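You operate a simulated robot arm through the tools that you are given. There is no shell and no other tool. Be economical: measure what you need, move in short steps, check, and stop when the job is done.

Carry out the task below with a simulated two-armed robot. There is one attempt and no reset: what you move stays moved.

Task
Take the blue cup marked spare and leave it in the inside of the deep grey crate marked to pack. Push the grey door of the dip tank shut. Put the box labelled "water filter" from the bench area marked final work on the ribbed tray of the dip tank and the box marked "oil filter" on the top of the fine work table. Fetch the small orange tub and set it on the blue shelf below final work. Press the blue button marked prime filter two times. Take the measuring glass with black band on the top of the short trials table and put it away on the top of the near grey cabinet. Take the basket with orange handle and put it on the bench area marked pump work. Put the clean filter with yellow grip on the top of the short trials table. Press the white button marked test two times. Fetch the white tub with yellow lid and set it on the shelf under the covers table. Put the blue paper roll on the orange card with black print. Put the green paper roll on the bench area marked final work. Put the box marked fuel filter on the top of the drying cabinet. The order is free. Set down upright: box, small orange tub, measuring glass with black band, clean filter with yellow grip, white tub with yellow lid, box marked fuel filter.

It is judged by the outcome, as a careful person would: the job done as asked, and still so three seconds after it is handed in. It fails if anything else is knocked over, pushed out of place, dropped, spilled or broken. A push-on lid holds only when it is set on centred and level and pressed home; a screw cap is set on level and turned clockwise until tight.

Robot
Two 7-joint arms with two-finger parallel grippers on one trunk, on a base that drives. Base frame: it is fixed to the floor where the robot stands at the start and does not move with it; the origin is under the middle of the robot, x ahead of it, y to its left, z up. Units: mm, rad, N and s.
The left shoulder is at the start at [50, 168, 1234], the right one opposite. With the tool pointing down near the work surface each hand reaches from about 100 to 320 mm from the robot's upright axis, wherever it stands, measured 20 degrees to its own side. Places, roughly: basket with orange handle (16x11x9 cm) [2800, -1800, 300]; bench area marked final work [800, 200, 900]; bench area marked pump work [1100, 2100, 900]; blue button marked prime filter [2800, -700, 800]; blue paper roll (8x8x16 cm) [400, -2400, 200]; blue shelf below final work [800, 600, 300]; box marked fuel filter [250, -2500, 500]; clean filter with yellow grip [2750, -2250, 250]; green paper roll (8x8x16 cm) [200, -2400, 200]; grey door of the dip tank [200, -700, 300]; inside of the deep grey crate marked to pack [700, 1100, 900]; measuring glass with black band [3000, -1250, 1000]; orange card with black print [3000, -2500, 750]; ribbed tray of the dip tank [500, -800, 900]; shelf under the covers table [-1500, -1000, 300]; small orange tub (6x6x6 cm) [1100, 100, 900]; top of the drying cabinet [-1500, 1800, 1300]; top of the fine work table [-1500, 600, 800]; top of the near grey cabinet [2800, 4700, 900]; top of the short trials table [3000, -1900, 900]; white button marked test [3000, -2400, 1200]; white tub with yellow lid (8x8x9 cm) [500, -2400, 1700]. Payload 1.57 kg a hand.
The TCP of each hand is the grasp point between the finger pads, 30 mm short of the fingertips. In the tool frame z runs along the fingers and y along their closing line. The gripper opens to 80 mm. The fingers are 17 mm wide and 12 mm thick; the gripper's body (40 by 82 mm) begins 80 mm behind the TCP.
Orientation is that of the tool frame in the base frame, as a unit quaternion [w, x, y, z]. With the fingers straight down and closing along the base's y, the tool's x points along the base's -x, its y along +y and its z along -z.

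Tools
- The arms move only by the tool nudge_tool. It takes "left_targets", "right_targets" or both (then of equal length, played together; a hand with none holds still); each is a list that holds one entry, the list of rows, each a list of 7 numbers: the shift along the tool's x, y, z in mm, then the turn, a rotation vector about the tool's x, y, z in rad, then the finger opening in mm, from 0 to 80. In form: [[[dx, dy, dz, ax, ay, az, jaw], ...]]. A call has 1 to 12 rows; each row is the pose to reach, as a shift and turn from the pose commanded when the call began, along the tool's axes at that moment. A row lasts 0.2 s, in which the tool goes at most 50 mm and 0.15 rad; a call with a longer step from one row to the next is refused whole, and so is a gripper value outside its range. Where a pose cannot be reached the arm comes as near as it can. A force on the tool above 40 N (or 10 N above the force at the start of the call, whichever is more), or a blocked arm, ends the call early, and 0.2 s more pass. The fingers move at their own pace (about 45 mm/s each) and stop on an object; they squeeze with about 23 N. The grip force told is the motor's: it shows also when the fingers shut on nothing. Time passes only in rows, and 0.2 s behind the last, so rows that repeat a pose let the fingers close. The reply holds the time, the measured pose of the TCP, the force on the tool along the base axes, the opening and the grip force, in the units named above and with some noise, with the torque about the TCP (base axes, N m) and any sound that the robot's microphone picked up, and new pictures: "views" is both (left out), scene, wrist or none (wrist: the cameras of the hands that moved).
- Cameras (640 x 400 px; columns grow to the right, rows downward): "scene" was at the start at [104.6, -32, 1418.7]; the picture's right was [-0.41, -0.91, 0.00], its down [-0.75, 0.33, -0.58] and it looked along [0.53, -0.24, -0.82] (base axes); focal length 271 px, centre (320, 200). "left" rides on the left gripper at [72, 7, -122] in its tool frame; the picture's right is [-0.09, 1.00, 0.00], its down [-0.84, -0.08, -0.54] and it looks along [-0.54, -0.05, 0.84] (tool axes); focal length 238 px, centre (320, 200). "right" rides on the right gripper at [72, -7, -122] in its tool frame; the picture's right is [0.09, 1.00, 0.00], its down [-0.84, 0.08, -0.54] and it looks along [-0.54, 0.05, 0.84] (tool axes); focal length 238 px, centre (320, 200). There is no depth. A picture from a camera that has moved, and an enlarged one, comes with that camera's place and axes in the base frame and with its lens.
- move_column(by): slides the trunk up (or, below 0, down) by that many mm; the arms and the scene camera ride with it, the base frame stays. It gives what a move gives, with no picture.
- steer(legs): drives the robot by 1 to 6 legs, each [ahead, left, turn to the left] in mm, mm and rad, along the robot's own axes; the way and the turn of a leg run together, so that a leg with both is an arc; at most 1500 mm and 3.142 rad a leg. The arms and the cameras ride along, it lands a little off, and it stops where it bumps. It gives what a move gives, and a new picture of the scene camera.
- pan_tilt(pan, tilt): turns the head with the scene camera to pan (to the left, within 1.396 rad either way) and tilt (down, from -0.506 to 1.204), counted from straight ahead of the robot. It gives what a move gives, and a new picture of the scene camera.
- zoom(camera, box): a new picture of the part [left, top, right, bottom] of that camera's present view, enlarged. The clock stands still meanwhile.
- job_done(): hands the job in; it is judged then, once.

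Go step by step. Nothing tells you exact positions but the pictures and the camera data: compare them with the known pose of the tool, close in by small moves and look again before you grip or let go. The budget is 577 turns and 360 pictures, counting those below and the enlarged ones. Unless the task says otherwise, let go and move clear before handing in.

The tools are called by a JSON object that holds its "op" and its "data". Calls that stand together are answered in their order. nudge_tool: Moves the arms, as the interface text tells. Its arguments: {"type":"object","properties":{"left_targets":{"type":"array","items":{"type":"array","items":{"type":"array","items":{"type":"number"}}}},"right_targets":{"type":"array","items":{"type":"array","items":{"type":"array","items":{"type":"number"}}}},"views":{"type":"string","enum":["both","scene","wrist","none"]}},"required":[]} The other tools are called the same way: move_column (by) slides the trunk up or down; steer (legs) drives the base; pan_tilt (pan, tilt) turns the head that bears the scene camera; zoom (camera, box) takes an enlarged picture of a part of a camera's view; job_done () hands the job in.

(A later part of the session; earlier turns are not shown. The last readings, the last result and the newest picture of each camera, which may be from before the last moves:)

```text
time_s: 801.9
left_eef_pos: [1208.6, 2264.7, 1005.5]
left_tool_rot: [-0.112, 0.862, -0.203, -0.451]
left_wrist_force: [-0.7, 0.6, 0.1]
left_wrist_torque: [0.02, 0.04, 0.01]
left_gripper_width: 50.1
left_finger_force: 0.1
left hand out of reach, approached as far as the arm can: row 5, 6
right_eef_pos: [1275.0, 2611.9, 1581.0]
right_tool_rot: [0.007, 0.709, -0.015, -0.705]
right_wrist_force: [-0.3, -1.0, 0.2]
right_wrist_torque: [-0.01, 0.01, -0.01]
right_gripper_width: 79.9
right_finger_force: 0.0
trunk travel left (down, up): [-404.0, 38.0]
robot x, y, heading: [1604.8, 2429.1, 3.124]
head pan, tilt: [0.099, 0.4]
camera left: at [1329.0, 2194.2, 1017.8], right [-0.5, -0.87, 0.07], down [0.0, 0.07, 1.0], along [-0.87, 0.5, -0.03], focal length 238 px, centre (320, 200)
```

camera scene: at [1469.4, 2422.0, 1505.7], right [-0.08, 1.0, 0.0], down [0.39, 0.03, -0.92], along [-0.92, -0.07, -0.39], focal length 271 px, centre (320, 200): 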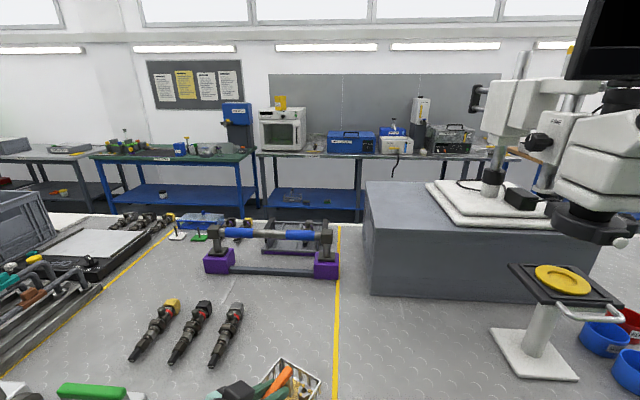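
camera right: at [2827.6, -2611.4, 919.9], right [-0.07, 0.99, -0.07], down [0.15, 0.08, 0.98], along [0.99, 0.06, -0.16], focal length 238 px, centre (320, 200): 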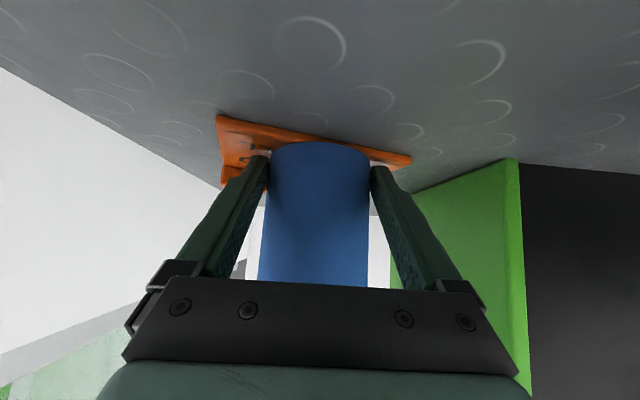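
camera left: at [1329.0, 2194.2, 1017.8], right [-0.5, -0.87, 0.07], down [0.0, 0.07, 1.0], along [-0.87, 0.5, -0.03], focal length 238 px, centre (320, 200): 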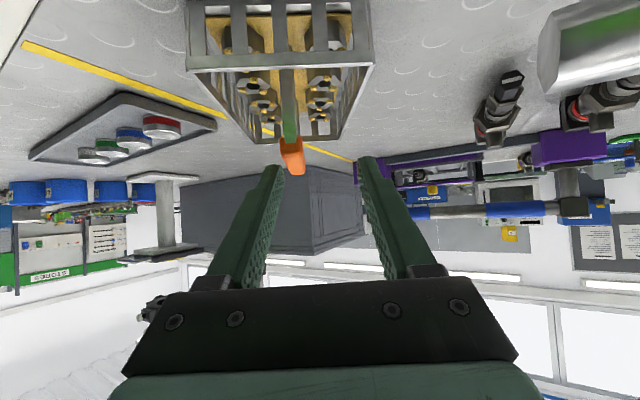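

Basket is on pump work. Back off and drive to the small orange tub on final work; lower the trunk somewhat.

{"op": "steer", "data": {"legs": [[-330, 0, 0.017], [0, 1450, 0], [0, 710, 0]]}}

{"op": "move_column", "data": {"by": -70}}

{"op": "nudge_tool", "data": {"left_targets": [[[0, 0, 30, 0, 0, 0, 80], [0, 20, 60, 0, 0, 0, 80], [0, 30, 75, 0, 0, 0, 80]]], "views": "wrist"}}

```text
time_s: 814.3
left_eef_pos: [1519.7, 104.2, 1006.4]
left_tool_rot: [-0.109, 0.863, -0.197, -0.451]
left_wrist_force: [-0.1, 0.3, -0.3]
left_wrist_torque: [-0.03, -0.02, 0.02]
left_gripper_width: 50.1
left_finger_force: 0.1
right_eef_pos: [1583.9, 454.4, 1580.0]
right_tool_rot: [0.011, 0.709, -0.011, -0.705]
right_wrist_force: [-0.2, -0.4, -0.6]
right_wrist_torque: [0.01, -0.01, -0.02]
right_gripper_width: 80.1
right_finger_force: 0.1
trunk travel left (down, up): [-404.0, 38.0]
robot x, y, heading: [1915.0, 273.7, 3.137]
head pan, tilt: [0.099, 0.4]
camera scene: at [1780.8, 265.6, 1467.7], right [-0.09, 1.0, 0.0], down [0.39, 0.04, -0.92], along [-0.92, -0.09, -0.39], focal length 271 px, centre (320, 200)
```

scene: 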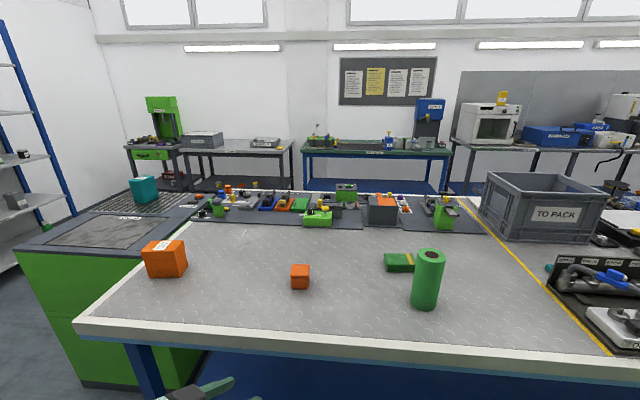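

```text
time_s: 815.4
left_eef_pos: [1520.8, 105.0, 937.0]
left_tool_rot: [-0.109, 0.863, -0.198, -0.451]
left_wrist_force: [-0.5, 0.7, 0.2]
left_wrist_torque: [0.01, -0.01, -0.04]
left_gripper_width: 49.9
left_finger_force: 0.0
right_eef_pos: [1584.6, 455.8, 1510.6]
right_tool_rot: [0.012, 0.709, -0.01, -0.705]
right_wrist_force: [-0.1, 0.2, 0.3]
right_wrist_torque: [-0.01, -0.04, 0.02]
right_gripper_width: 80.2
right_finger_force: 0.0
trunk travel left (down, up): [-334.0, 108.0]
robot x, y, heading: [1916.6, 278.8, 3.136]
head pan, tilt: [0.099, 0.4]
```

```text
time_s: 816.2
left_eef_pos: [1452.5, 105.7, 893.4]
left_tool_rot: [-0.109, 0.863, -0.198, -0.451]
left_wrist_force: [0.9, -0.2, -0.3]
left_wrist_torque: [0.03, 0.02, -0.02]
left_gripper_width: 79.9
left_finger_force: 0.1
right_eef_pos: [1583.7, 455.7, 1509.8]
right_tool_rot: [0.011, 0.709, -0.011, -0.705]
right_wrist_force: [0.1, 0.0, 0.6]
right_wrist_torque: [-0.01, -0.02, -0.03]
right_gripper_width: 80.0
right_finger_force: 0.1
trunk travel left (down, up): [-334.0, 108.0]
robot x, y, heading: [1914.0, 278.3, 3.131]
head pan, tilt: [0.099, 0.4]
camera left: at [1574.5, 37.3, 904.9], right [-0.48, -0.87, 0.07], down [0.0, 0.07, 1.0], along [-0.87, 0.48, -0.03], focal length 238 px, centre (320, 200)
```

left: 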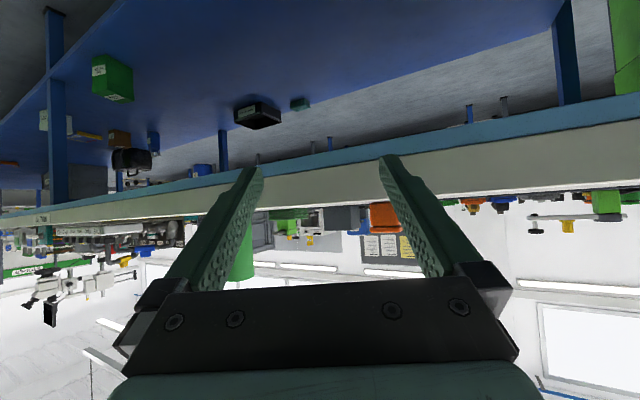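

Raise above the bench and drive to a pre-approach of the tub.

{"op": "nudge_tool", "data": {"left_targets": [[[-27, 0, -19, 0, 0, 0, 80], [-54, 0, -38, 0, 0, 0, 80]]], "views": "none"}}

{"op": "steer", "data": {"legs": [[249, 0, 0]]}}

{"op": "zoom", "data": {"camera": "left", "box": [0, 0, 640, 400]}}

```text
time_s: 816.8
left_eef_pos: [1451.5, 105.9, 959.0]
left_tool_rot: [-0.109, 0.864, -0.198, -0.451]
left_wrist_force: [0.2, -0.4, 0.8]
left_wrist_torque: [-0.02, 0.04, 0.0]
left_gripper_width: 80.1
left_finger_force: 0.1
right_eef_pos: [1585.3, 454.7, 1510.0]
right_tool_rot: [0.012, 0.709, -0.011, -0.705]
right_wrist_force: [-0.5, 0.8, -0.5]
right_wrist_torque: [0.0, 0.01, 0.0]
right_gripper_width: 80.0
right_finger_force: 0.1
trunk travel left (down, up): [-334.0, 108.0]
robot x, y, heading: [1915.8, 277.3, 3.136]
head pan, tilt: [0.099, 0.4]
```

```text
time_s: 818.6
left_eef_pos: [1197.5, 108.1, 959.8]
left_tool_rot: [-0.11, 0.863, -0.199, -0.451]
left_wrist_force: [-0.5, 0.8, -0.1]
left_wrist_torque: [-0.01, -0.01, 0.01]
left_gripper_width: 79.8
left_finger_force: 0.0
right_eef_pos: [1331.6, 457.6, 1510.3]
right_tool_rot: [0.011, 0.709, -0.011, -0.705]
right_wrist_force: [0.1, -0.5, -0.6]
right_wrist_torque: [0.02, 0.0, -0.03]
right_gripper_width: 80.0
right_finger_force: 0.0
trunk travel left (down, up): [-334.0, 108.0]
robot x, y, heading: [1667.2, 280.2, 3.131]
head pan, tilt: [0.099, 0.4]
camera scene: at [1528.2, 268.4, 1397.6], right [-0.09, 1.0, 0.0], down [0.39, 0.04, -0.92], along [-0.92, -0.08, -0.39], focal length 271 px, centre (320, 200)
```

scene: 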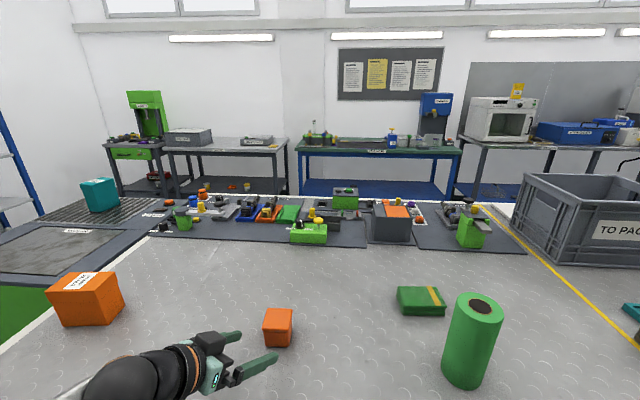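

```text
1.00 times, centred on (320, 200) of left
camera zoom: at [1320.6, 40.7, 970.4], right [-0.49, -0.87, 0.07], down [0.0, 0.07, 1.0], along [-0.87, 0.49, -0.03], focal length 238 px, centre (320, 200)
```

zoom: 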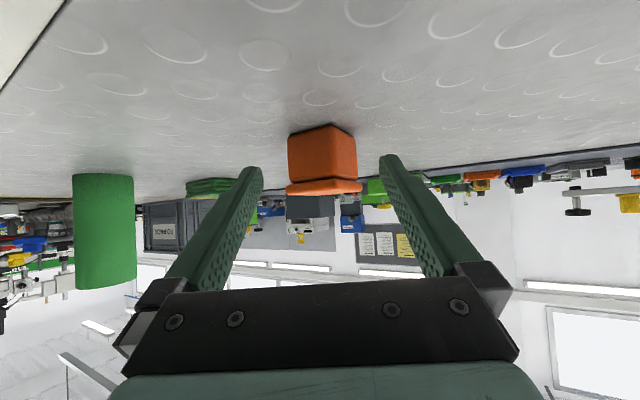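

Tub is centred. Lower, slide in 111 mm with the base, and grip.

{"op": "nudge_tool", "data": {"left_targets": [[[12, 0, 8, 0, 0, 0, 80], [23, 0, 16, 0, 0, 0, 80]]], "views": "none"}}

{"op": "steer", "data": {"legs": [[96, -50, 0]]}}

{"op": "nudge_tool", "data": {"left_targets": [[[0, 0, 0, 0, 0, 0, 60], [0, 0, 0, 0, 0, 0, 40], [0, 0, 0, 0, 0, 0, 40], [0, 0, 0, 0, 0, 0, 40]]], "views": "wrist"}}

```text
time_s: 819.2
left_eef_pos: [1199.9, 107.7, 930.8]
left_tool_rot: [-0.109, 0.863, -0.199, -0.451]
left_wrist_force: [0.1, -0.3, 0.0]
left_wrist_torque: [0.0, -0.02, 0.0]
left_gripper_width: 79.9
left_finger_force: 0.1
right_eef_pos: [1332.8, 458.6, 1509.9]
right_tool_rot: [0.01, 0.709, -0.012, -0.705]
right_wrist_force: [0.4, 0.1, -0.1]
right_wrist_torque: [-0.03, 0.01, -0.02]
right_gripper_width: 79.9
right_finger_force: 0.0
trunk travel left (down, up): [-334.0, 108.0]
robot x, y, heading: [1664.2, 278.7, 3.137]
head pan, tilt: [0.099, 0.4]
```

```text
time_s: 820.4
left_eef_pos: [1103.6, 159.7, 931.0]
left_tool_rot: [-0.109, 0.864, -0.198, -0.45]
left_wrist_force: [0.1, 1.0, -0.1]
left_wrist_torque: [-0.03, -0.01, 0.02]
left_gripper_width: 80.1
left_finger_force: 0.1
right_eef_pos: [1236.6, 509.0, 1509.3]
right_tool_rot: [0.011, 0.709, -0.012, -0.705]
right_wrist_force: [0.3, 0.1, 1.1]
right_wrist_torque: [0.01, 0.03, -0.01]
right_gripper_width: 79.9
right_finger_force: 0.0
trunk travel left (down, up): [-334.0, 108.0]
robot x, y, heading: [1568.3, 329.8, 3.132]
head pan, tilt: [0.099, 0.4]
camera scene: at [1433.3, 319.8, 1397.6], right [-0.09, 1.0, 0.0], down [0.39, 0.03, -0.92], along [-0.92, -0.08, -0.39], focal length 271 px, centre (320, 200)
```

scene: 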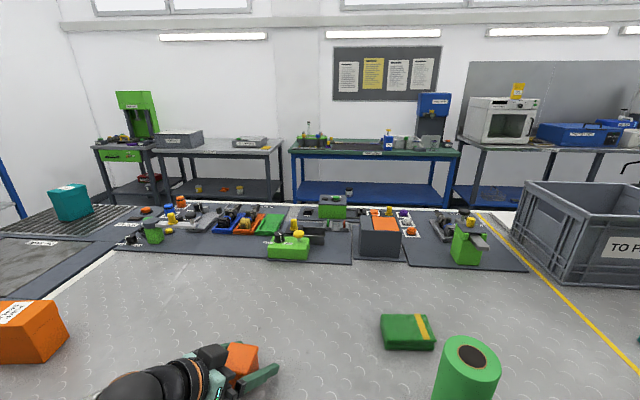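

```text
time_s: 821.4
left_eef_pos: [1105.5, 158.6, 931.9]
left_tool_rot: [-0.11, 0.863, -0.2, -0.451]
left_wrist_force: [0.9, -0.1, 1.9]
left_wrist_torque: [-0.1, -0.07, -0.01]
left_gripper_width: 55.8
left_finger_force: 22.7
right_eef_pos: [1237.8, 508.4, 1511.2]
right_tool_rot: [0.01, 0.709, -0.012, -0.705]
right_wrist_force: [0.3, -0.3, 1.2]
right_wrist_torque: [0.02, 0.0, 0.05]
right_gripper_width: 80.1
right_finger_force: 0.0
trunk travel left (down, up): [-334.0, 108.0]
robot x, y, heading: [1568.2, 331.4, 3.132]
head pan, tilt: [0.099, 0.4]
camera left: at [1226.8, 91.4, 942.5], right [-0.49, -0.87, 0.07], down [0.0, 0.07, 1.0], along [-0.87, 0.49, -0.03], focal length 238 px, centre (320, 200)
```

left: 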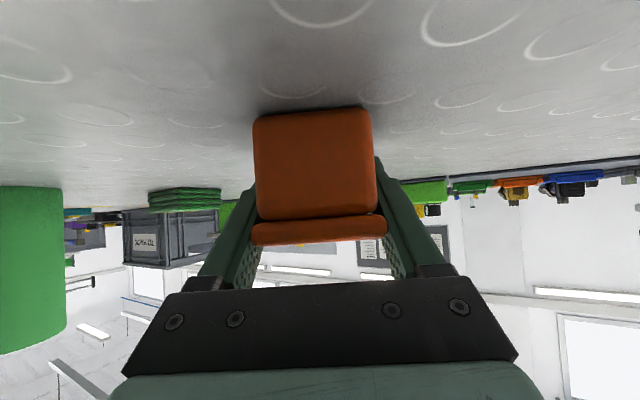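

Tub gripped. Lift, back out, lower the trunk and hand, and look at the shelf.

{"op": "move_column", "data": {"by": 80}}

{"op": "steer", "data": {"legs": [[-330, 0, 0.01]]}}

{"op": "move_column", "data": {"by": -400}}

{"op": "nudge_tool", "data": {"left_targets": [[[33, 0, 23, 0, 0, 0, 40], [65, 0, 46, 0, 0, 0, 40], [98, 0, 68, 0, 0, 0, 40], [130, 0, 91, 0, 0, 0, 40], [163, 0, 114, 0, 0, 0, 40]]], "views": "wrist"}}

```text
time_s: 822.5
left_eef_pos: [1103.6, 159.4, 1012.0]
left_tool_rot: [-0.11, 0.863, -0.199, -0.451]
left_wrist_force: [1.0, -0.3, -1.3]
left_wrist_torque: [0.0, 0.03, -0.01]
left_gripper_width: 55.3
left_finger_force: 22.6
right_eef_pos: [1237.5, 508.5, 1591.5]
right_tool_rot: [0.011, 0.709, -0.012, -0.705]
right_wrist_force: [0.1, 0.5, 0.1]
right_wrist_torque: [0.01, -0.01, 0.0]
right_gripper_width: 80.0
right_finger_force: 0.2
trunk travel left (down, up): [-414.0, 28.0]
robot x, y, heading: [1566.8, 328.3, 3.13]
head pan, tilt: [0.099, 0.4]
```

```text
time_s: 824.7
left_eef_pos: [1434.2, 154.8, 1012.8]
left_tool_rot: [-0.109, 0.863, -0.197, -0.452]
left_wrist_force: [0.2, -0.2, -1.0]
left_wrist_torque: [0.0, 0.02, 0.0]
left_gripper_width: 55.5
left_finger_force: 23.1
right_eef_pos: [1565.9, 504.7, 1590.4]
right_tool_rot: [0.013, 0.709, -0.009, -0.705]
right_wrist_force: [1.4, 0.1, -0.2]
right_wrist_torque: [-0.02, 0.02, 0.01]
right_gripper_width: 79.9
right_finger_force: 0.0
trunk travel left (down, up): [-414.0, 28.0]
robot x, y, heading: [1897.2, 327.5, 3.138]
head pan, tilt: [0.099, 0.4]
camera scene: at [1763.7, 316.4, 1477.8], right [-0.1, 1.0, 0.0], down [0.39, 0.04, -0.92], along [-0.92, -0.09, -0.39], focal length 271 px, centre (320, 200)
```

scene: 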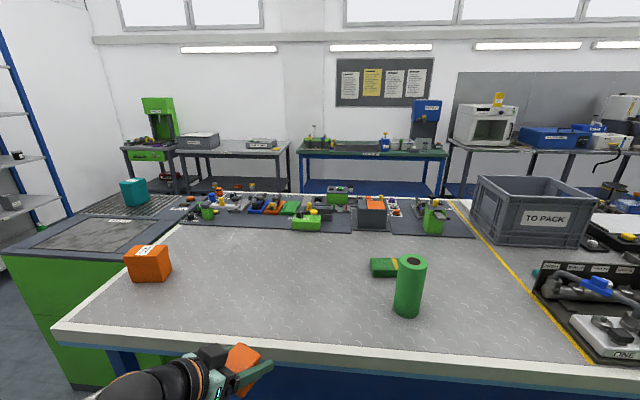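

```text
time_s: 828.6
left_eef_pos: [1436.0, 155.1, 611.3]
left_tool_rot: [-0.109, 0.863, -0.197, -0.451]
left_wrist_force: [-0.4, 0.3, -0.9]
left_wrist_torque: [-0.01, 0.05, -0.02]
left_gripper_width: 55.6
left_finger_force: 22.6
right_eef_pos: [1565.5, 504.6, 1190.6]
right_tool_rot: [0.012, 0.709, -0.009, -0.705]
right_wrist_force: [0.2, 0.6, -0.9]
right_wrist_torque: [0.0, 0.03, -0.01]
right_gripper_width: 80.0
right_finger_force: 0.0
trunk travel left (down, up): [-14.0, 428.0]
robot x, y, heading: [1897.0, 327.2, 3.142]
head pan, tilt: [0.099, 0.4]
```

```text
time_s: 829.8
left_eef_pos: [1434.3, 158.1, 412.5]
left_tool_rot: [-0.107, 0.864, -0.196, -0.452]
left_wrist_force: [-0.2, -0.3, -0.8]
left_wrist_torque: [-0.01, 0.02, -0.05]
left_gripper_width: 55.8
left_finger_force: 23.0
right_eef_pos: [1565.6, 505.1, 1189.9]
right_tool_rot: [0.013, 0.709, -0.01, -0.705]
right_wrist_force: [-0.2, -1.1, 0.1]
right_wrist_torque: [0.02, 0.0, 0.0]
right_gripper_width: 79.5
right_finger_force: 0.2
trunk travel left (down, up): [-14.0, 428.0]
robot x, y, heading: [1897.3, 325.5, 3.135]
head pan, tilt: [0.099, 0.4]
camera left: at [1557.0, 89.9, 421.5], right [-0.48, -0.87, 0.07], down [0.0, 0.08, 1.0], along [-0.88, 0.48, -0.03], focal length 238 px, centre (320, 200)
```

left: 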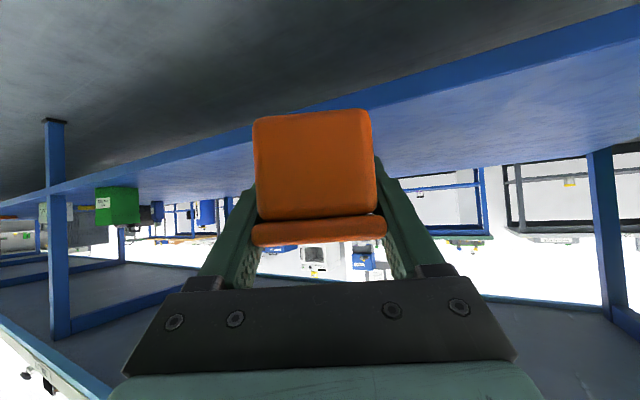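

Shelf surface is at z≈313. Lower to z≈372 and drive the tub in over the shelf.

{"op": "nudge_tool", "data": {"left_targets": [[[17, 0, 12, 0, 0, 0, 40], [33, 0, 23, 0, 0, 0, 40]]], "views": "none"}}

{"op": "steer", "data": {"legs": [[0, -130, 0], [262, 0, 0]]}}

{"op": "nudge_tool", "data": {"left_targets": [[[10, 0, 7, 0, 0, 0, 40], [18, 0, 12, 0, 0, 0, 40], [23, 0, 16, 0, 0, 0, 40], [28, 0, 20, 0, 0, 0, 40], [33, 0, 23, 0, 0, 0, 40]]], "views": "wrist"}}

```text
time_s: 830.4
left_eef_pos: [1434.2, 157.4, 370.9]
left_tool_rot: [-0.108, 0.864, -0.196, -0.451]
left_wrist_force: [-0.3, -1.1, -1.3]
left_wrist_torque: [0.02, 0.02, -0.04]
left_gripper_width: 55.6
left_finger_force: 22.8
right_eef_pos: [1566.8, 504.1, 1189.8]
right_tool_rot: [0.012, 0.709, -0.009, -0.705]
right_wrist_force: [-0.2, 0.2, -0.3]
right_wrist_torque: [-0.03, -0.03, 0.02]
right_gripper_width: 80.0
right_finger_force: 0.1
trunk travel left (down, up): [-14.0, 428.0]
robot x, y, heading: [1896.2, 328.0, 3.137]
head pan, tilt: [0.099, 0.4]
```

```text
time_s: 833.1
left_eef_pos: [1173.5, 292.3, 371.4]
left_tool_rot: [-0.107, 0.864, -0.197, -0.451]
left_wrist_force: [0.5, -0.7, -1.1]
left_wrist_torque: [0.01, -0.03, 0.02]
left_gripper_width: 55.7
left_finger_force: 22.9
right_eef_pos: [1305.6, 639.9, 1191.2]
right_tool_rot: [0.013, 0.709, -0.009, -0.705]
right_wrist_force: [-0.1, 0.1, 0.6]
right_wrist_torque: [-0.01, 0.01, 0.02]
right_gripper_width: 79.9
right_finger_force: 0.1
trunk travel left (down, up): [-14.0, 428.0]
robot x, y, heading: [1637.6, 460.3, 3.138]
head pan, tilt: [0.099, 0.4]
camera scene: at [1503.8, 450.8, 1077.7], right [-0.1, 1.0, 0.0], down [0.39, 0.04, -0.92], along [-0.92, -0.09, -0.39], focal length 271 px, centre (320, 200)
```

scene: 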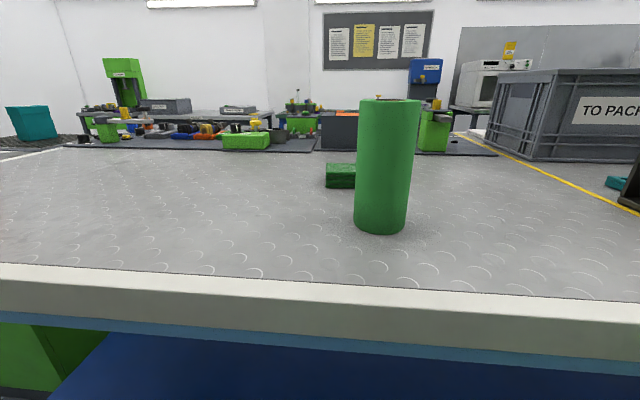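

```text
time_s: 834.3
left_eef_pos: [1173.5, 290.4, 332.3]
left_tool_rot: [-0.108, 0.864, -0.196, -0.452]
left_wrist_force: [0.1, 0.3, -0.3]
left_wrist_torque: [-0.04, -0.01, 0.0]
left_gripper_width: 55.5
left_finger_force: 22.7
right_eef_pos: [1306.8, 640.6, 1191.3]
right_tool_rot: [0.012, 0.709, -0.01, -0.705]
right_wrist_force: [0.3, 0.6, -0.2]
right_wrist_torque: [-0.02, 0.01, 0.01]
right_gripper_width: 79.9
right_finger_force: 0.1
trunk travel left (down, up): [-14.0, 428.0]
robot x, y, heading: [1637.1, 463.6, 3.141]
head pan, tilt: [0.099, 0.4]
camera left: at [1297.1, 224.3, 342.4], right [-0.48, -0.87, 0.07], down [0.0, 0.07, 1.0], along [-0.88, 0.48, -0.03], focal length 238 px, centre (320, 200)
```

left: 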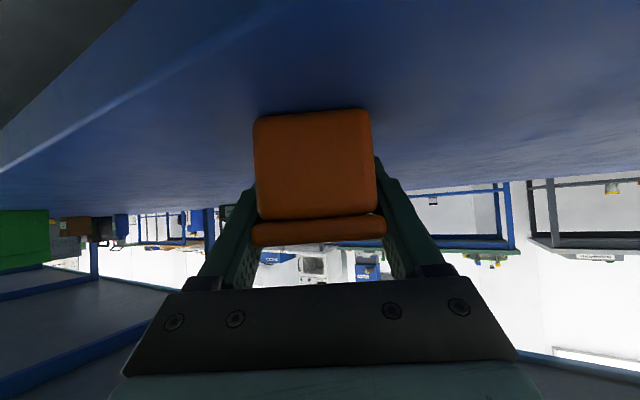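

Continue down to contact.

{"op": "nudge_tool", "data": {"left_targets": [[[4, 0, 3, 0, 0, 0, 40], [8, 0, 6, 0, 0, 0, 40], [12, 0, 8, 0, 0, 0, 40], [16, 0, 11, 0, 0, 0, 40], [20, 0, 14, 0, 0, 0, 40]]], "views": "none"}}

```text
time_s: 835.2
left_eef_pos: [1168.2, 294.6, 324.5]
left_tool_rot: [-0.11, 0.859, -0.198, -0.46]
left_wrist_force: [0.3, -0.1, 8.6]
left_wrist_torque: [-0.26, -0.36, 0.02]
left_gripper_width: 55.9
left_finger_force: 23.4
right_eef_pos: [1307.9, 640.6, 1190.8]
right_tool_rot: [0.012, 0.709, -0.01, -0.705]
right_wrist_force: [0.7, 0.1, 0.1]
right_wrist_torque: [-0.01, 0.04, 0.0]
right_gripper_width: 79.8
right_finger_force: 0.1
trunk travel left (down, up): [-14.0, 428.0]
robot x, y, heading: [1635.8, 465.1, 3.138]
head pan, tilt: [0.099, 0.4]
stopped in row 4 (left hand): the force on the tool passed its limit (the readings are from after the stop); the commanded pose is now the measured one
```

Contact on the shelf. Release and withdraw along the finger axis.

{"op": "nudge_tool", "data": {"left_targets": [[[-2, 0, -2, 0, 0, 0, 60], [-2, 0, -2, 0, 0, 0, 76], [-2, 0, -2, 0, 0, 0, 80], [-8, 0, -35, 0, 0, 0, 80], [-8, 0, -75, 0, 0, 0, 80], [-8, 0, -110, 0, 0, 0, 80]]], "views": "wrist"}}

```text
time_s: 836.6
left_eef_pos: [1251.2, 254.0, 390.2]
left_tool_rot: [-0.109, 0.86, -0.197, -0.458]
left_wrist_force: [-0.2, -0.1, 0.0]
left_wrist_torque: [-0.02, 0.02, 0.02]
left_gripper_width: 80.1
left_finger_force: 0.1
right_eef_pos: [1308.1, 639.2, 1191.7]
right_tool_rot: [0.012, 0.709, -0.01, -0.705]
right_wrist_force: [0.0, 0.0, -1.1]
right_wrist_torque: [-0.01, -0.01, -0.04]
right_gripper_width: 80.2
right_finger_force: 0.1
trunk travel left (down, up): [-14.0, 428.0]
robot x, y, heading: [1636.8, 460.0, 3.137]
head pan, tilt: [0.099, 0.4]
camera left: at [1373.5, 185.2, 398.9], right [-0.48, -0.87, 0.07], down [0.02, 0.07, 1.0], along [-0.88, 0.48, -0.02], focal length 238 px, centre (320, 200)
```

left: 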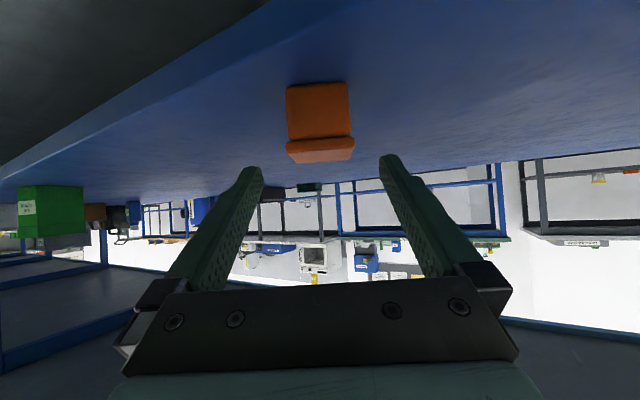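

Tub stands on the blue shelf. Now the prime filter button: back off, raise, and drive to its panel with the left hand ready.

{"op": "steer", "data": {"legs": [[-300, 0, 0], [0, 0, 3.141], [0, -1310, 0], [180, 0, 0]]}}

{"op": "move_column", "data": {"by": 300}}

{"op": "nudge_tool", "data": {"left_targets": [[[-33, 0, -23, 0, 0, 0, 40], [-65, 0, -47, 0, 0, 0, 0], [-81, 0, -58, 0, 0, 0, 0]]], "views": "wrist"}}

```text
time_s: 853.2
left_eef_pos: [2460.8, -662.8, 391.1]
left_tool_rot: [0.456, 0.212, 0.857, -0.116]
left_wrist_force: [-0.1, 0.4, -1.1]
left_wrist_torque: [0.03, 0.02, 0.0]
left_gripper_width: 79.8
left_finger_force: 0.0
right_eef_pos: [2391.0, -1048.0, 1191.8]
right_tool_rot: [0.706, 0.022, 0.708, 0.001]
right_wrist_force: [-0.1, 0.2, -0.1]
right_wrist_torque: [0.03, 0.01, -0.03]
right_gripper_width: 80.1
right_finger_force: 0.0
trunk travel left (down, up): [-14.0, 428.0]
robot x, y, heading: [2066.0, -857.6, -0.04]
head pan, tilt: [0.099, 0.4]
camera scene: at [2196.6, -857.8, 1077.7], right [0.06, -1.0, 0.0], down [-0.39, -0.02, -0.92], along [0.92, 0.06, -0.39], focal length 271 px, centre (320, 200)
```

scene: 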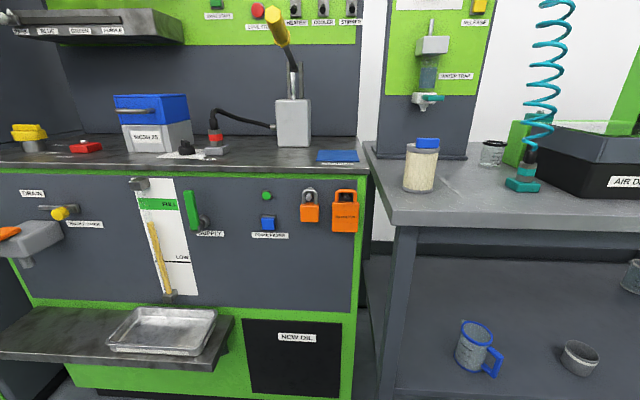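

```text
time_s: 856.2
left_eef_pos: [2459.7, -663.6, 690.5]
left_tool_rot: [0.456, 0.212, 0.856, -0.118]
left_wrist_force: [-0.1, -0.3, -0.5]
left_wrist_torque: [0.01, -0.02, -0.01]
left_gripper_width: 80.0
left_finger_force: 0.0
right_eef_pos: [2390.1, -1048.3, 1490.2]
right_tool_rot: [0.706, 0.022, 0.708, 0.0]
right_wrist_force: [0.7, 0.1, -0.6]
right_wrist_torque: [-0.07, 0.01, 0.03]
right_gripper_width: 80.1
right_finger_force: 0.0
trunk travel left (down, up): [-314.0, 128.0]
robot x, y, heading: [2066.4, -857.9, -0.04]
head pan, tilt: [0.099, 0.4]
```

```text
time_s: 857.0
left_eef_pos: [2458.4, -660.5, 790.1]
left_tool_rot: [0.455, 0.212, 0.857, -0.117]
left_wrist_force: [0.2, 0.3, -0.3]
left_wrist_torque: [0.01, -0.02, 0.04]
left_gripper_width: 11.5
left_finger_force: 0.0
right_eef_pos: [2390.5, -1048.7, 1490.7]
right_tool_rot: [0.706, 0.022, 0.708, 0.0]
right_wrist_force: [-0.3, 0.2, -0.4]
right_wrist_torque: [-0.01, -0.02, 0.01]
right_gripper_width: 80.1
right_finger_force: 0.1
trunk travel left (down, up): [-314.0, 128.0]
robot x, y, heading: [2065.2, -862.1, -0.037]
head pan, tilt: [0.099, 0.4]
camera left: at [2334.1, -588.6, 798.7], right [0.51, 0.86, 0.07], down [-0.02, -0.07, 1.0], along [0.86, -0.51, -0.02], focal length 238 px, centre (320, 200)
```

left: 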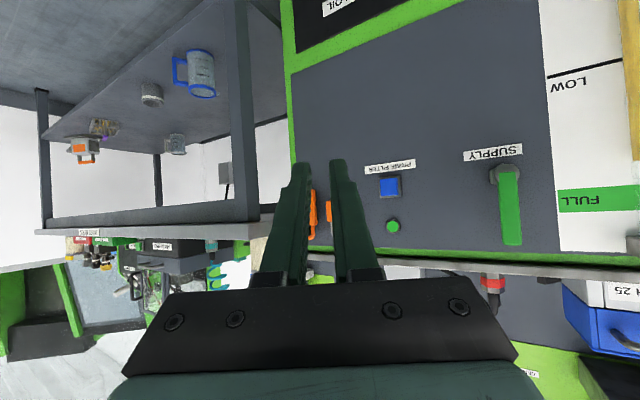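

Triangulated: button at (2763,-696,775). Drive up to it and press with the closed left fingers.

{"op": "steer", "data": {"legs": [[250, -15, 0]]}}

{"op": "nudge_tool", "data": {"left_targets": [[[-10, 9, 15, 0, 0, 0, 0], [-15, 14, 22, 0, 0, 0, 0], [-18, 17, 26, 0, 0, 0, 0], [-20, 19, 29, 0, 0, 0, 0], [-22, 21, 32, 0, 0, 0, 0], [-24, 23, 35, 0, 0, 0, 0]]], "views": "wrist"}}

```text
time_s: 858.8
left_eef_pos: [2702.9, -684.3, 789.3]
left_tool_rot: [0.455, 0.211, 0.857, -0.117]
left_wrist_force: [-0.4, -0.8, -0.4]
left_wrist_torque: [-0.04, -0.01, 0.0]
left_gripper_width: 0.0
left_finger_force: 21.1
right_eef_pos: [2636.0, -1071.9, 1490.3]
right_tool_rot: [0.705, 0.021, 0.708, 0.001]
right_wrist_force: [0.0, -0.2, -0.2]
right_wrist_torque: [-0.02, 0.02, 0.02]
right_gripper_width: 79.9
right_finger_force: 0.0
trunk travel left (down, up): [-314.0, 128.0]
robot x, y, heading: [2314.2, -885.4, -0.036]
head pan, tilt: [0.099, 0.4]
camera scene: at [2442.3, -881.9, 1377.6], right [0.06, -1.0, 0.0], down [-0.39, -0.02, -0.92], along [0.92, 0.06, -0.39], focal length 271 px, centre (320, 200)
```

scene: 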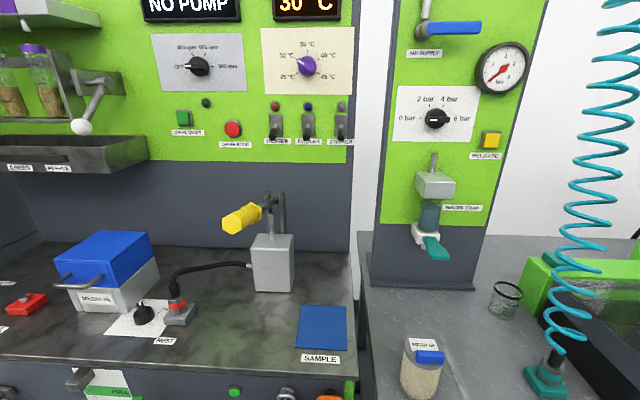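

```text
time_s: 859.6
left_eef_pos: [2728.0, -686.0, 790.6]
left_tool_rot: [0.451, 0.212, 0.858, -0.121]
left_wrist_force: [-26.0, 8.1, 14.3]
left_wrist_torque: [0.02, -0.14, 0.13]
left_gripper_width: 0.0
left_finger_force: 21.7
right_eef_pos: [2631.5, -1071.0, 1491.6]
right_tool_rot: [0.707, 0.021, 0.707, 0.002]
right_wrist_force: [0.3, 0.5, 0.4]
right_wrist_torque: [0.02, -0.01, 0.0]
right_gripper_width: 79.7
right_finger_force: 0.0
trunk travel left (down, up): [-314.0, 128.0]
robot x, y, heading: [2308.7, -882.2, -0.033]
head pan, tilt: [0.099, 0.4]
heard: click
stopped in row 4 (left hand): the force on the tool passed its limit (the readings are from after the stop); the commanded pose is now the measured one
camera left: at [2605.1, -613.1, 799.0], right [0.52, 0.85, 0.06], down [-0.01, -0.07, 1.0], along [0.86, -0.52, -0.03], focal length 238 px, centre (320, 200)
```

left: 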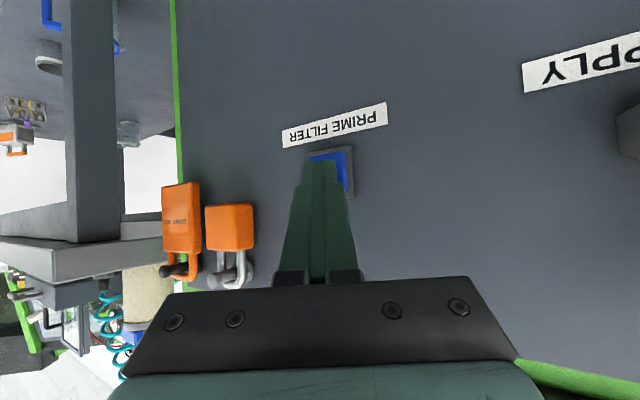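

One click on the button. Release and press again.

{"op": "nudge_tool", "data": {"left_targets": [[[12, -12, -18, 0, 0, 0, 0], [12, -12, -18, 0, 0, 0, 0], [12, -12, -18, 0, 0, 0, 0], [4, -4, -6, 0, 0, 0, 0], [0, 0, 0, 0, 0, 0, 0], [-2, 2, 3, 0, 0, 0, 0], [-4, 4, 6, 0, 0, 0, 0]]], "views": "none"}}

```text
time_s: 861.1
left_eef_pos: [2728.6, -686.4, 786.2]
left_tool_rot: [0.447, 0.212, 0.86, -0.122]
left_wrist_force: [-25.4, 8.2, 13.4]
left_wrist_torque: [0.01, -0.11, 0.1]
left_gripper_width: 0.0
left_finger_force: 21.5
right_eef_pos: [2630.9, -1070.2, 1491.4]
right_tool_rot: [0.707, 0.02, 0.707, 0.003]
right_wrist_force: [-0.4, 0.1, 0.8]
right_wrist_torque: [-0.01, 0.01, -0.01]
right_gripper_width: 80.0
right_finger_force: 0.0
trunk travel left (down, up): [-314.0, 128.0]
robot x, y, heading: [2311.5, -883.2, -0.035]
head pan, tilt: [0.099, 0.4]
heard: click
stopped in row 7 (left hand): the force on the tool passed its limit (the readings are from after the stop); the commanded pose is now the measured one
```

Second click heard. Now the measuring glass: back off, raise the trunk, and turn the right hand to a downward, slightly tilted pose.

{"op": "steer", "data": {"legs": [[-250, 0, 0], [0, -535, 0], [0, 0, 0.385]]}}

{"op": "move_column", "data": {"by": 127}}

{"op": "nudge_tool", "data": {"right_targets": [[[40, 0, 7, 0, 0.117, 0, 80], [80, 0, 15, 0, 0.234, 0, 80], [120, 0, 22, 0, 0.351, 0, 80], [160, 0, 30, 0, 0.468, 0, 80], [200, 0, 37, 0, 0.585, 0, 80], [240, 0, 45, 0, 0.702, 0, 80], [280, 0, 52, 0, 0.819, 0, 80], [320, 0, 60, 0, 0.936, 0, 80], [360, 0, 67, 0, 1.053, 0, 80], [398, 0, 75, 0, 1.17, 0, 80]]], "left_targets": [[[-10, 0, -7, 0, 0, 0, 0], [-20, 0, -14, 0, 0, 0, 0], [-30, 0, -21, 0, 0, 0, 0], [-40, 0, -28, 0, 0, 0, 0], [-50, 0, -35, 0, 0, 0, 0], [-60, 0, -42, 0, 0, 0, 0], [-70, 0, -49, 0, 0, 0, 0], [-80, 0, -56, 0, 0, 0, 0], [-80, 0, -56, 0, 0, 0, 0], [-80, 0, -56, 0, 0, 0, 0]]], "views": "none"}}

```text
time_s: 866.8
left_eef_pos: [2353.9, -1075.2, 784.8]
left_tool_rot: [0.461, 0.043, 0.886, -0.034]
left_wrist_force: [-0.2, 0.3, -0.4]
left_wrist_torque: [-0.02, -0.03, -0.01]
left_gripper_width: 0.0
left_finger_force: 21.2
right_eef_pos: [2408.7, -1469.0, 1491.7]
right_tool_rot: [0.692, -0.115, 0.699, 0.136]
right_wrist_force: [0.4, 0.1, -0.4]
right_wrist_torque: [0.03, 0.0, 0.02]
right_gripper_width: 80.0
right_finger_force: 0.0
trunk travel left (down, up): [-314.0, 128.0]
robot x, y, heading: [2036.7, -1416.8, 0.349]
head pan, tilt: [0.099, 0.4]
camera scene: at [2156.7, -1364.7, 1377.7], right [0.43, -0.9, 0.0], down [-0.35, -0.17, -0.92], along [0.83, 0.4, -0.39], focal length 271 px, centre (320, 200)
```

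scene: 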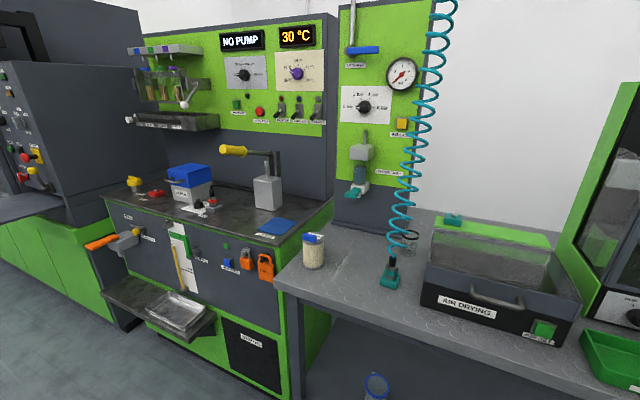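

```text
time_s: 868.3
left_eef_pos: [2356.1, -1075.7, 911.3]
left_tool_rot: [0.462, 0.043, 0.885, -0.034]
left_wrist_force: [-0.4, -0.7, -0.3]
left_wrist_torque: [0.02, -0.02, 0.0]
left_gripper_width: 0.0
left_finger_force: 21.7
right_eef_pos: [2408.5, -1468.6, 1618.2]
right_tool_rot: [0.692, -0.115, 0.699, 0.135]
right_wrist_force: [0.1, -0.4, 0.0]
right_wrist_torque: [-0.02, 0.01, 0.01]
right_gripper_width: 79.8
right_finger_force: 0.2
trunk travel left (down, up): [-441.0, 1.0]
robot x, y, heading: [2039.7, -1418.4, 0.347]
head pan, tilt: [0.099, 0.4]
```

```text
time_s: 870.5
left_eef_pos: [2355.2, -1072.8, 1009.4]
left_tool_rot: [0.461, 0.045, 0.885, -0.035]
left_wrist_force: [-0.3, -0.8, 0.0]
left_wrist_torque: [0.0, -0.05, 0.0]
left_gripper_width: 0.1
left_finger_force: 21.6
right_eef_pos: [2473.8, -1429.1, 1220.4]
right_tool_rot: [0.191, -0.171, 0.965, 0.05]
right_wrist_force: [0.4, -0.2, 1.4]
right_wrist_torque: [0.0, 0.01, 0.03]
right_gripper_width: 80.3
right_finger_force: 0.1
trunk travel left (down, up): [-441.0, 1.0]
robot x, y, heading: [2039.0, -1412.9, 0.352]
head pan, tilt: [0.099, 0.4]
```

Drive to the table, then extend the right hand over the AIR box side towards the glass.

{"op": "steer", "data": {"legs": [[288, -118, 0]]}}

{"op": "nudge_tool", "data": {"right_targets": [[[-24, 9, 37, 0, 0, 0, 80], [-48, 18, 75, 0, 0, 0, 80], [-72, 27, 112, 0, 0, 0, 80], [-95, 35, 149, 0, 0, 0, 80], [-119, 44, 187, 0, 0, 0, 80], [-143, 53, 224, 0, 0, 0, 80]]], "views": "wrist"}}

```text
time_s: 872.6
left_eef_pos: [2666.9, -1085.0, 1010.1]
left_tool_rot: [0.461, 0.043, 0.886, -0.034]
left_wrist_force: [1.0, 0.1, -0.1]
left_wrist_torque: [-0.02, 0.02, 0.0]
left_gripper_width: 0.0
left_finger_force: 21.1
right_eef_pos: [2785.7, -1441.9, 1221.1]
right_tool_rot: [0.191, -0.171, 0.965, 0.051]
right_wrist_force: [0.0, -0.7, 0.1]
right_wrist_torque: [0.02, 0.02, -0.04]
right_gripper_width: 80.3
right_finger_force: 0.0
trunk travel left (down, up): [-441.0, 1.0]
robot x, y, heading: [2350.6, -1429.5, 0.352]
head pan, tilt: [0.099, 0.4]
camera scene: at [2469.0, -1376.8, 1504.6], right [0.43, -0.9, 0.0], down [-0.35, -0.17, -0.92], along [0.83, 0.4, -0.39], focal length 271 px, centre (320, 200)
```

scene: 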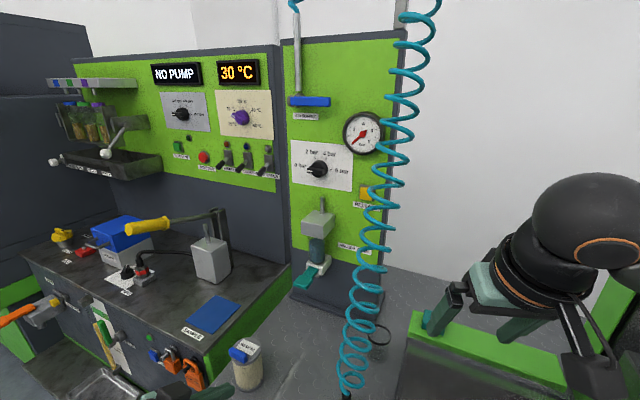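

```text
time_s: 874.0
left_eef_pos: [2667.1, -1083.6, 1009.8]
left_tool_rot: [0.461, 0.043, 0.886, -0.034]
left_wrist_force: [-0.1, 0.5, -0.7]
left_wrist_torque: [-0.02, -0.02, -0.03]
left_gripper_width: 0.0
left_finger_force: 21.2
right_eef_pos: [2968.4, -1310.1, 1066.8]
right_tool_rot: [0.191, -0.17, 0.965, 0.05]
right_wrist_force: [0.0, 0.0, -1.2]
right_wrist_torque: [0.01, 0.01, 0.01]
right_gripper_width: 80.2
right_finger_force: 0.0
trunk travel left (down, up): [-441.0, 1.0]
robot x, y, heading: [2347.6, -1425.9, 0.349]
head pan, tilt: [0.099, 0.4]
camera right: at [2865.9, -1358.0, 1153.2], right [-0.43, 0.9, 0.0], down [0.51, 0.25, 0.83], along [0.75, 0.35, -0.56], focal length 238 px, centre (320, 200)
```

right: 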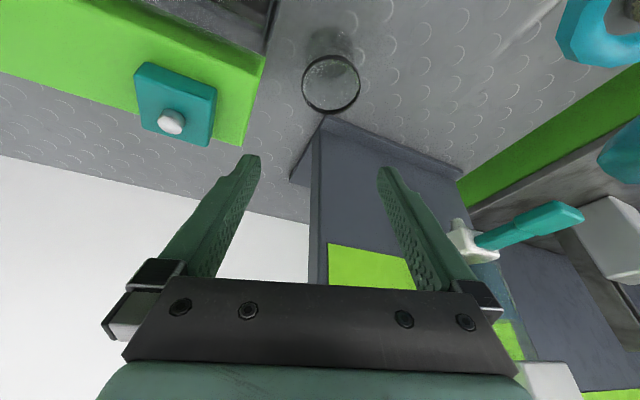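

Glass ring centred at (2981,-1294), top ≈922. Descend around it and close.

{"op": "nudge_tool", "data": {"right_targets": [[[2, 6, 32, 0, 0, 0, 80], [15, 6, 70, 0, 0, 0, 80], [29, 6, 108, 0, 0, 0, 80], [41, 6, 140, 0, 0, 0, 80], [48, 6, 158, 0, 0, 0, 80]]], "views": "wrist"}}

```text
time_s: 875.2
left_eef_pos: [2665.7, -1084.9, 1009.6]
left_tool_rot: [0.462, 0.043, 0.885, -0.034]
left_wrist_force: [-0.2, -0.7, -0.2]
left_wrist_torque: [0.02, -0.03, 0.02]
left_gripper_width: 0.1
left_finger_force: 21.0
right_eef_pos: [2981.1, -1291.0, 910.8]
right_tool_rot: [0.193, -0.17, 0.965, 0.052]
right_wrist_force: [1.1, 9.0, 16.0]
right_wrist_torque: [-1.77, 1.9, -0.82]
right_gripper_width: 79.5
right_finger_force: 0.1
trunk travel left (down, up): [-441.0, 1.0]
robot x, y, heading: [2351.7, -1427.5, 0.348]
head pan, tilt: [0.099, 0.4]
camera right: at [2878.2, -1340.3, 995.1], right [-0.43, 0.9, 0.0], down [0.51, 0.24, 0.83], along [0.75, 0.35, -0.56], focal length 238 px, centre (320, 200)
```

right: 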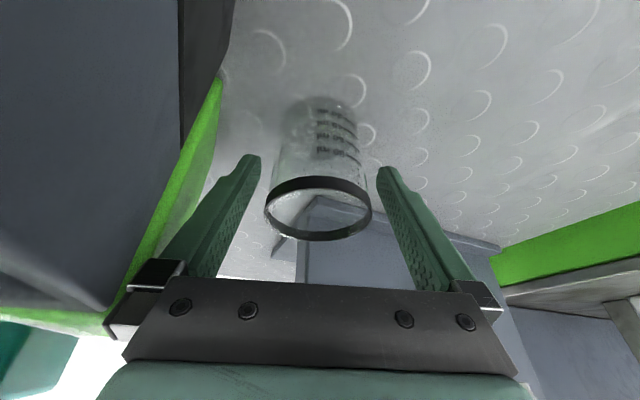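

The wrist camera brushes the AIR box; raise 5 mm and close on the glass here.

{"op": "nudge_tool", "data": {"right_targets": [[[-2, 0, -5, 0, 0, 0, 80], [-2, 0, -5, 0, 0, 0, 65], [-2, 0, -5, 0, 0, 0, 45], [-2, 0, -5, 0, 0, 0, 40], [-2, 0, -5, 0, 0, 0, 40]]], "views": "none"}}

{"op": "nudge_tool", "data": {"right_targets": [[[-16, 0, -37, 0, 0, 0, 40], [-31, 0, -74, 0, 0, 0, 40], [-47, 0, -110, 0, 0, 0, 40], [-62, 0, -147, 0, 0, 0, 40], [-78, 0, -184, 0, 0, 0, 40]]], "views": "wrist"}}

```text
time_s: 876.4
left_eef_pos: [2666.4, -1084.8, 1009.4]
left_tool_rot: [0.461, 0.043, 0.885, -0.035]
left_wrist_force: [0.2, 0.5, -0.8]
left_wrist_torque: [-0.03, 0.01, 0.0]
left_gripper_width: 0.0
left_finger_force: 21.1
right_eef_pos: [2980.3, -1293.5, 912.5]
right_tool_rot: [0.19, -0.171, 0.965, 0.05]
right_wrist_force: [-2.6, 10.7, -0.3]
right_wrist_torque: [-0.96, -0.15, -1.41]
right_gripper_width: 55.3
right_finger_force: 22.9
trunk travel left (down, up): [-441.0, 1.0]
robot x, y, heading: [2351.5, -1430.6, 0.348]
head pan, tilt: [0.099, 0.4]
```

```text
time_s: 877.6
left_eef_pos: [2665.5, -1084.8, 1010.4]
left_tool_rot: [0.462, 0.043, 0.885, -0.034]
left_wrist_force: [0.1, -0.6, 0.0]
left_wrist_torque: [-0.01, -0.03, -0.01]
left_gripper_width: 0.1
left_finger_force: 20.9
right_eef_pos: [2985.1, -1300.2, 1111.6]
right_tool_rot: [0.191, -0.17, 0.965, 0.049]
right_wrist_force: [0.3, -0.3, -1.0]
right_wrist_torque: [0.0, 0.01, 0.0]
right_gripper_width: 55.3
right_finger_force: 22.8
trunk travel left (down, up): [-441.0, 1.0]
robot x, y, heading: [2348.6, -1425.0, 0.35]
head pan, tilt: [0.099, 0.4]
camera right: at [2882.0, -1347.5, 1196.4], right [-0.43, 0.9, 0.0], down [0.51, 0.25, 0.83], along [0.75, 0.35, -0.56], focal length 238 px, centre (320, 200)
```

right: 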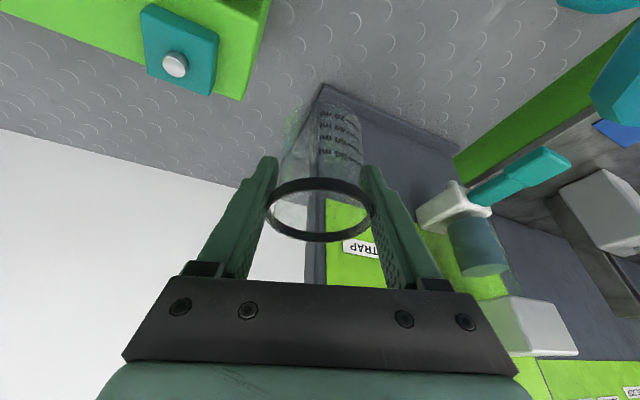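

Glass lifted. Retract along the same path and back away.

{"op": "nudge_tool", "data": {"right_targets": [[[29, -10, -32, 0, 0, 0, 40], [58, -20, -64, 0, 0, 0, 40], [88, -30, -96, 0, 0, 0, 40], [117, -39, -128, 0, 0, 0, 40], [146, -49, -160, 0, 0, 0, 40], [175, -59, -192, 0, 0, 0, 40]]], "views": "none"}}

{"op": "steer", "data": {"legs": [[-380, 130, 0], [0, 0, -0.35], [0, 1450, 0], [0, 1450, 0], [0, 1450, 0], [0, 700, 0]]}}

{"op": "pan_tilt", "data": {"pan": 0.4, "tilt": 0.35}}

```text
time_s: 879.0
left_eef_pos: [2665.9, -1084.6, 1009.0]
left_tool_rot: [0.462, 0.044, 0.885, -0.034]
left_wrist_force: [-0.6, -0.4, -0.2]
left_wrist_torque: [0.02, -0.03, 0.02]
left_gripper_width: 0.0
left_finger_force: 21.2
right_eef_pos: [2784.3, -1441.9, 1221.0]
right_tool_rot: [0.191, -0.171, 0.965, 0.051]
right_wrist_force: [-0.2, -0.4, -0.3]
right_wrist_torque: [0.01, -0.05, -0.01]
right_gripper_width: 55.2
right_finger_force: 23.1
trunk travel left (down, up): [-441.0, 1.0]
robot x, y, heading: [2346.9, -1428.2, 0.351]
head pan, tilt: [0.099, 0.4]
```

```text
time_s: 906.6
left_eef_pos: [2324.6, 3859.8, 1009.4]
left_tool_rot: [0.449, 0.185, 0.867, -0.107]
left_wrist_force: [1.1, -0.3, -0.9]
left_wrist_torque: [-0.01, 0.03, -0.02]
left_gripper_width: 0.1
left_finger_force: 21.2
right_eef_pos: [2322.6, 3483.6, 1221.0]
right_tool_rot: [0.197, -0.012, 0.98, 0.019]
right_wrist_force: [-0.8, 0.6, -1.1]
right_wrist_torque: [0.02, -0.02, 0.01]
right_gripper_width: 55.0
right_finger_force: 22.5
trunk travel left (down, up): [-441.0, 1.0]
robot x, y, heading: [1912.3, 3635.2, 0.023]
head pan, tilt: [0.099, 0.4]
camera scene: at [2044.0, 3645.3, 1504.7], right [0.12, -0.99, 0.0], down [-0.39, -0.05, -0.92], along [0.91, 0.11, -0.39], focal length 271 px, centre (320, 200)
```

scene: 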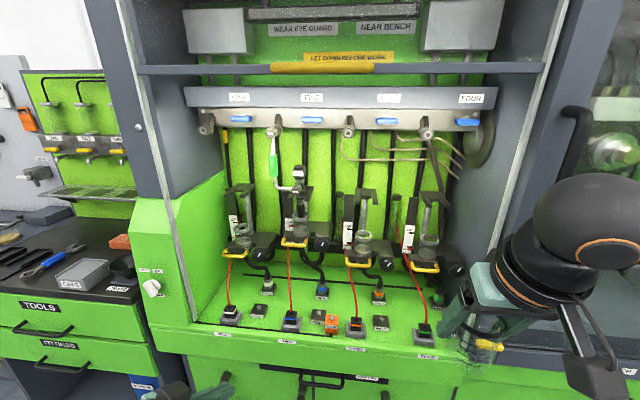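

```text
time_s: 907.4
left_eef_pos: [2324.7, 3860.1, 1009.8]
left_tool_rot: [0.449, 0.187, 0.867, -0.109]
left_wrist_force: [0.0, -0.3, 0.4]
left_wrist_torque: [-0.01, -0.01, 0.02]
left_gripper_width: 0.1
left_finger_force: 21.3
right_eef_pos: [2322.6, 3484.5, 1219.0]
right_tool_rot: [0.196, -0.013, 0.98, 0.019]
right_wrist_force: [1.0, -0.2, -1.2]
right_wrist_torque: [-0.01, 0.04, 0.0]
right_gripper_width: 54.8
right_finger_force: 23.3
trunk travel left (down, up): [-441.0, 1.0]
robot x, y, heading: [1914.9, 3638.7, 0.031]
head pan, tilt: [0.4, 0.351]
camera scene: at [2037.0, 3671.7, 1509.2], right [0.41, -0.91, 0.0], down [-0.31, -0.14, -0.94], along [0.86, 0.39, -0.34], focal length 271 px, centre (320, 200)
```

scene: 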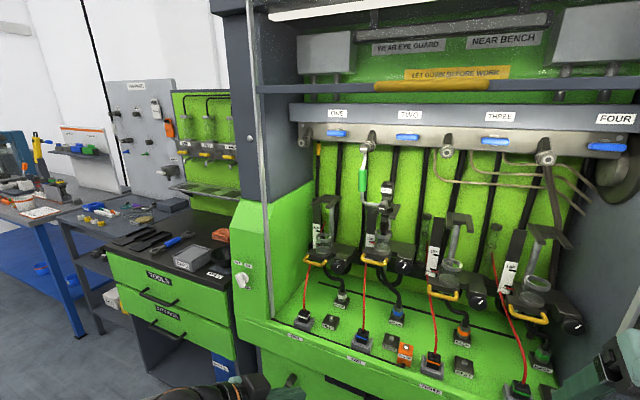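

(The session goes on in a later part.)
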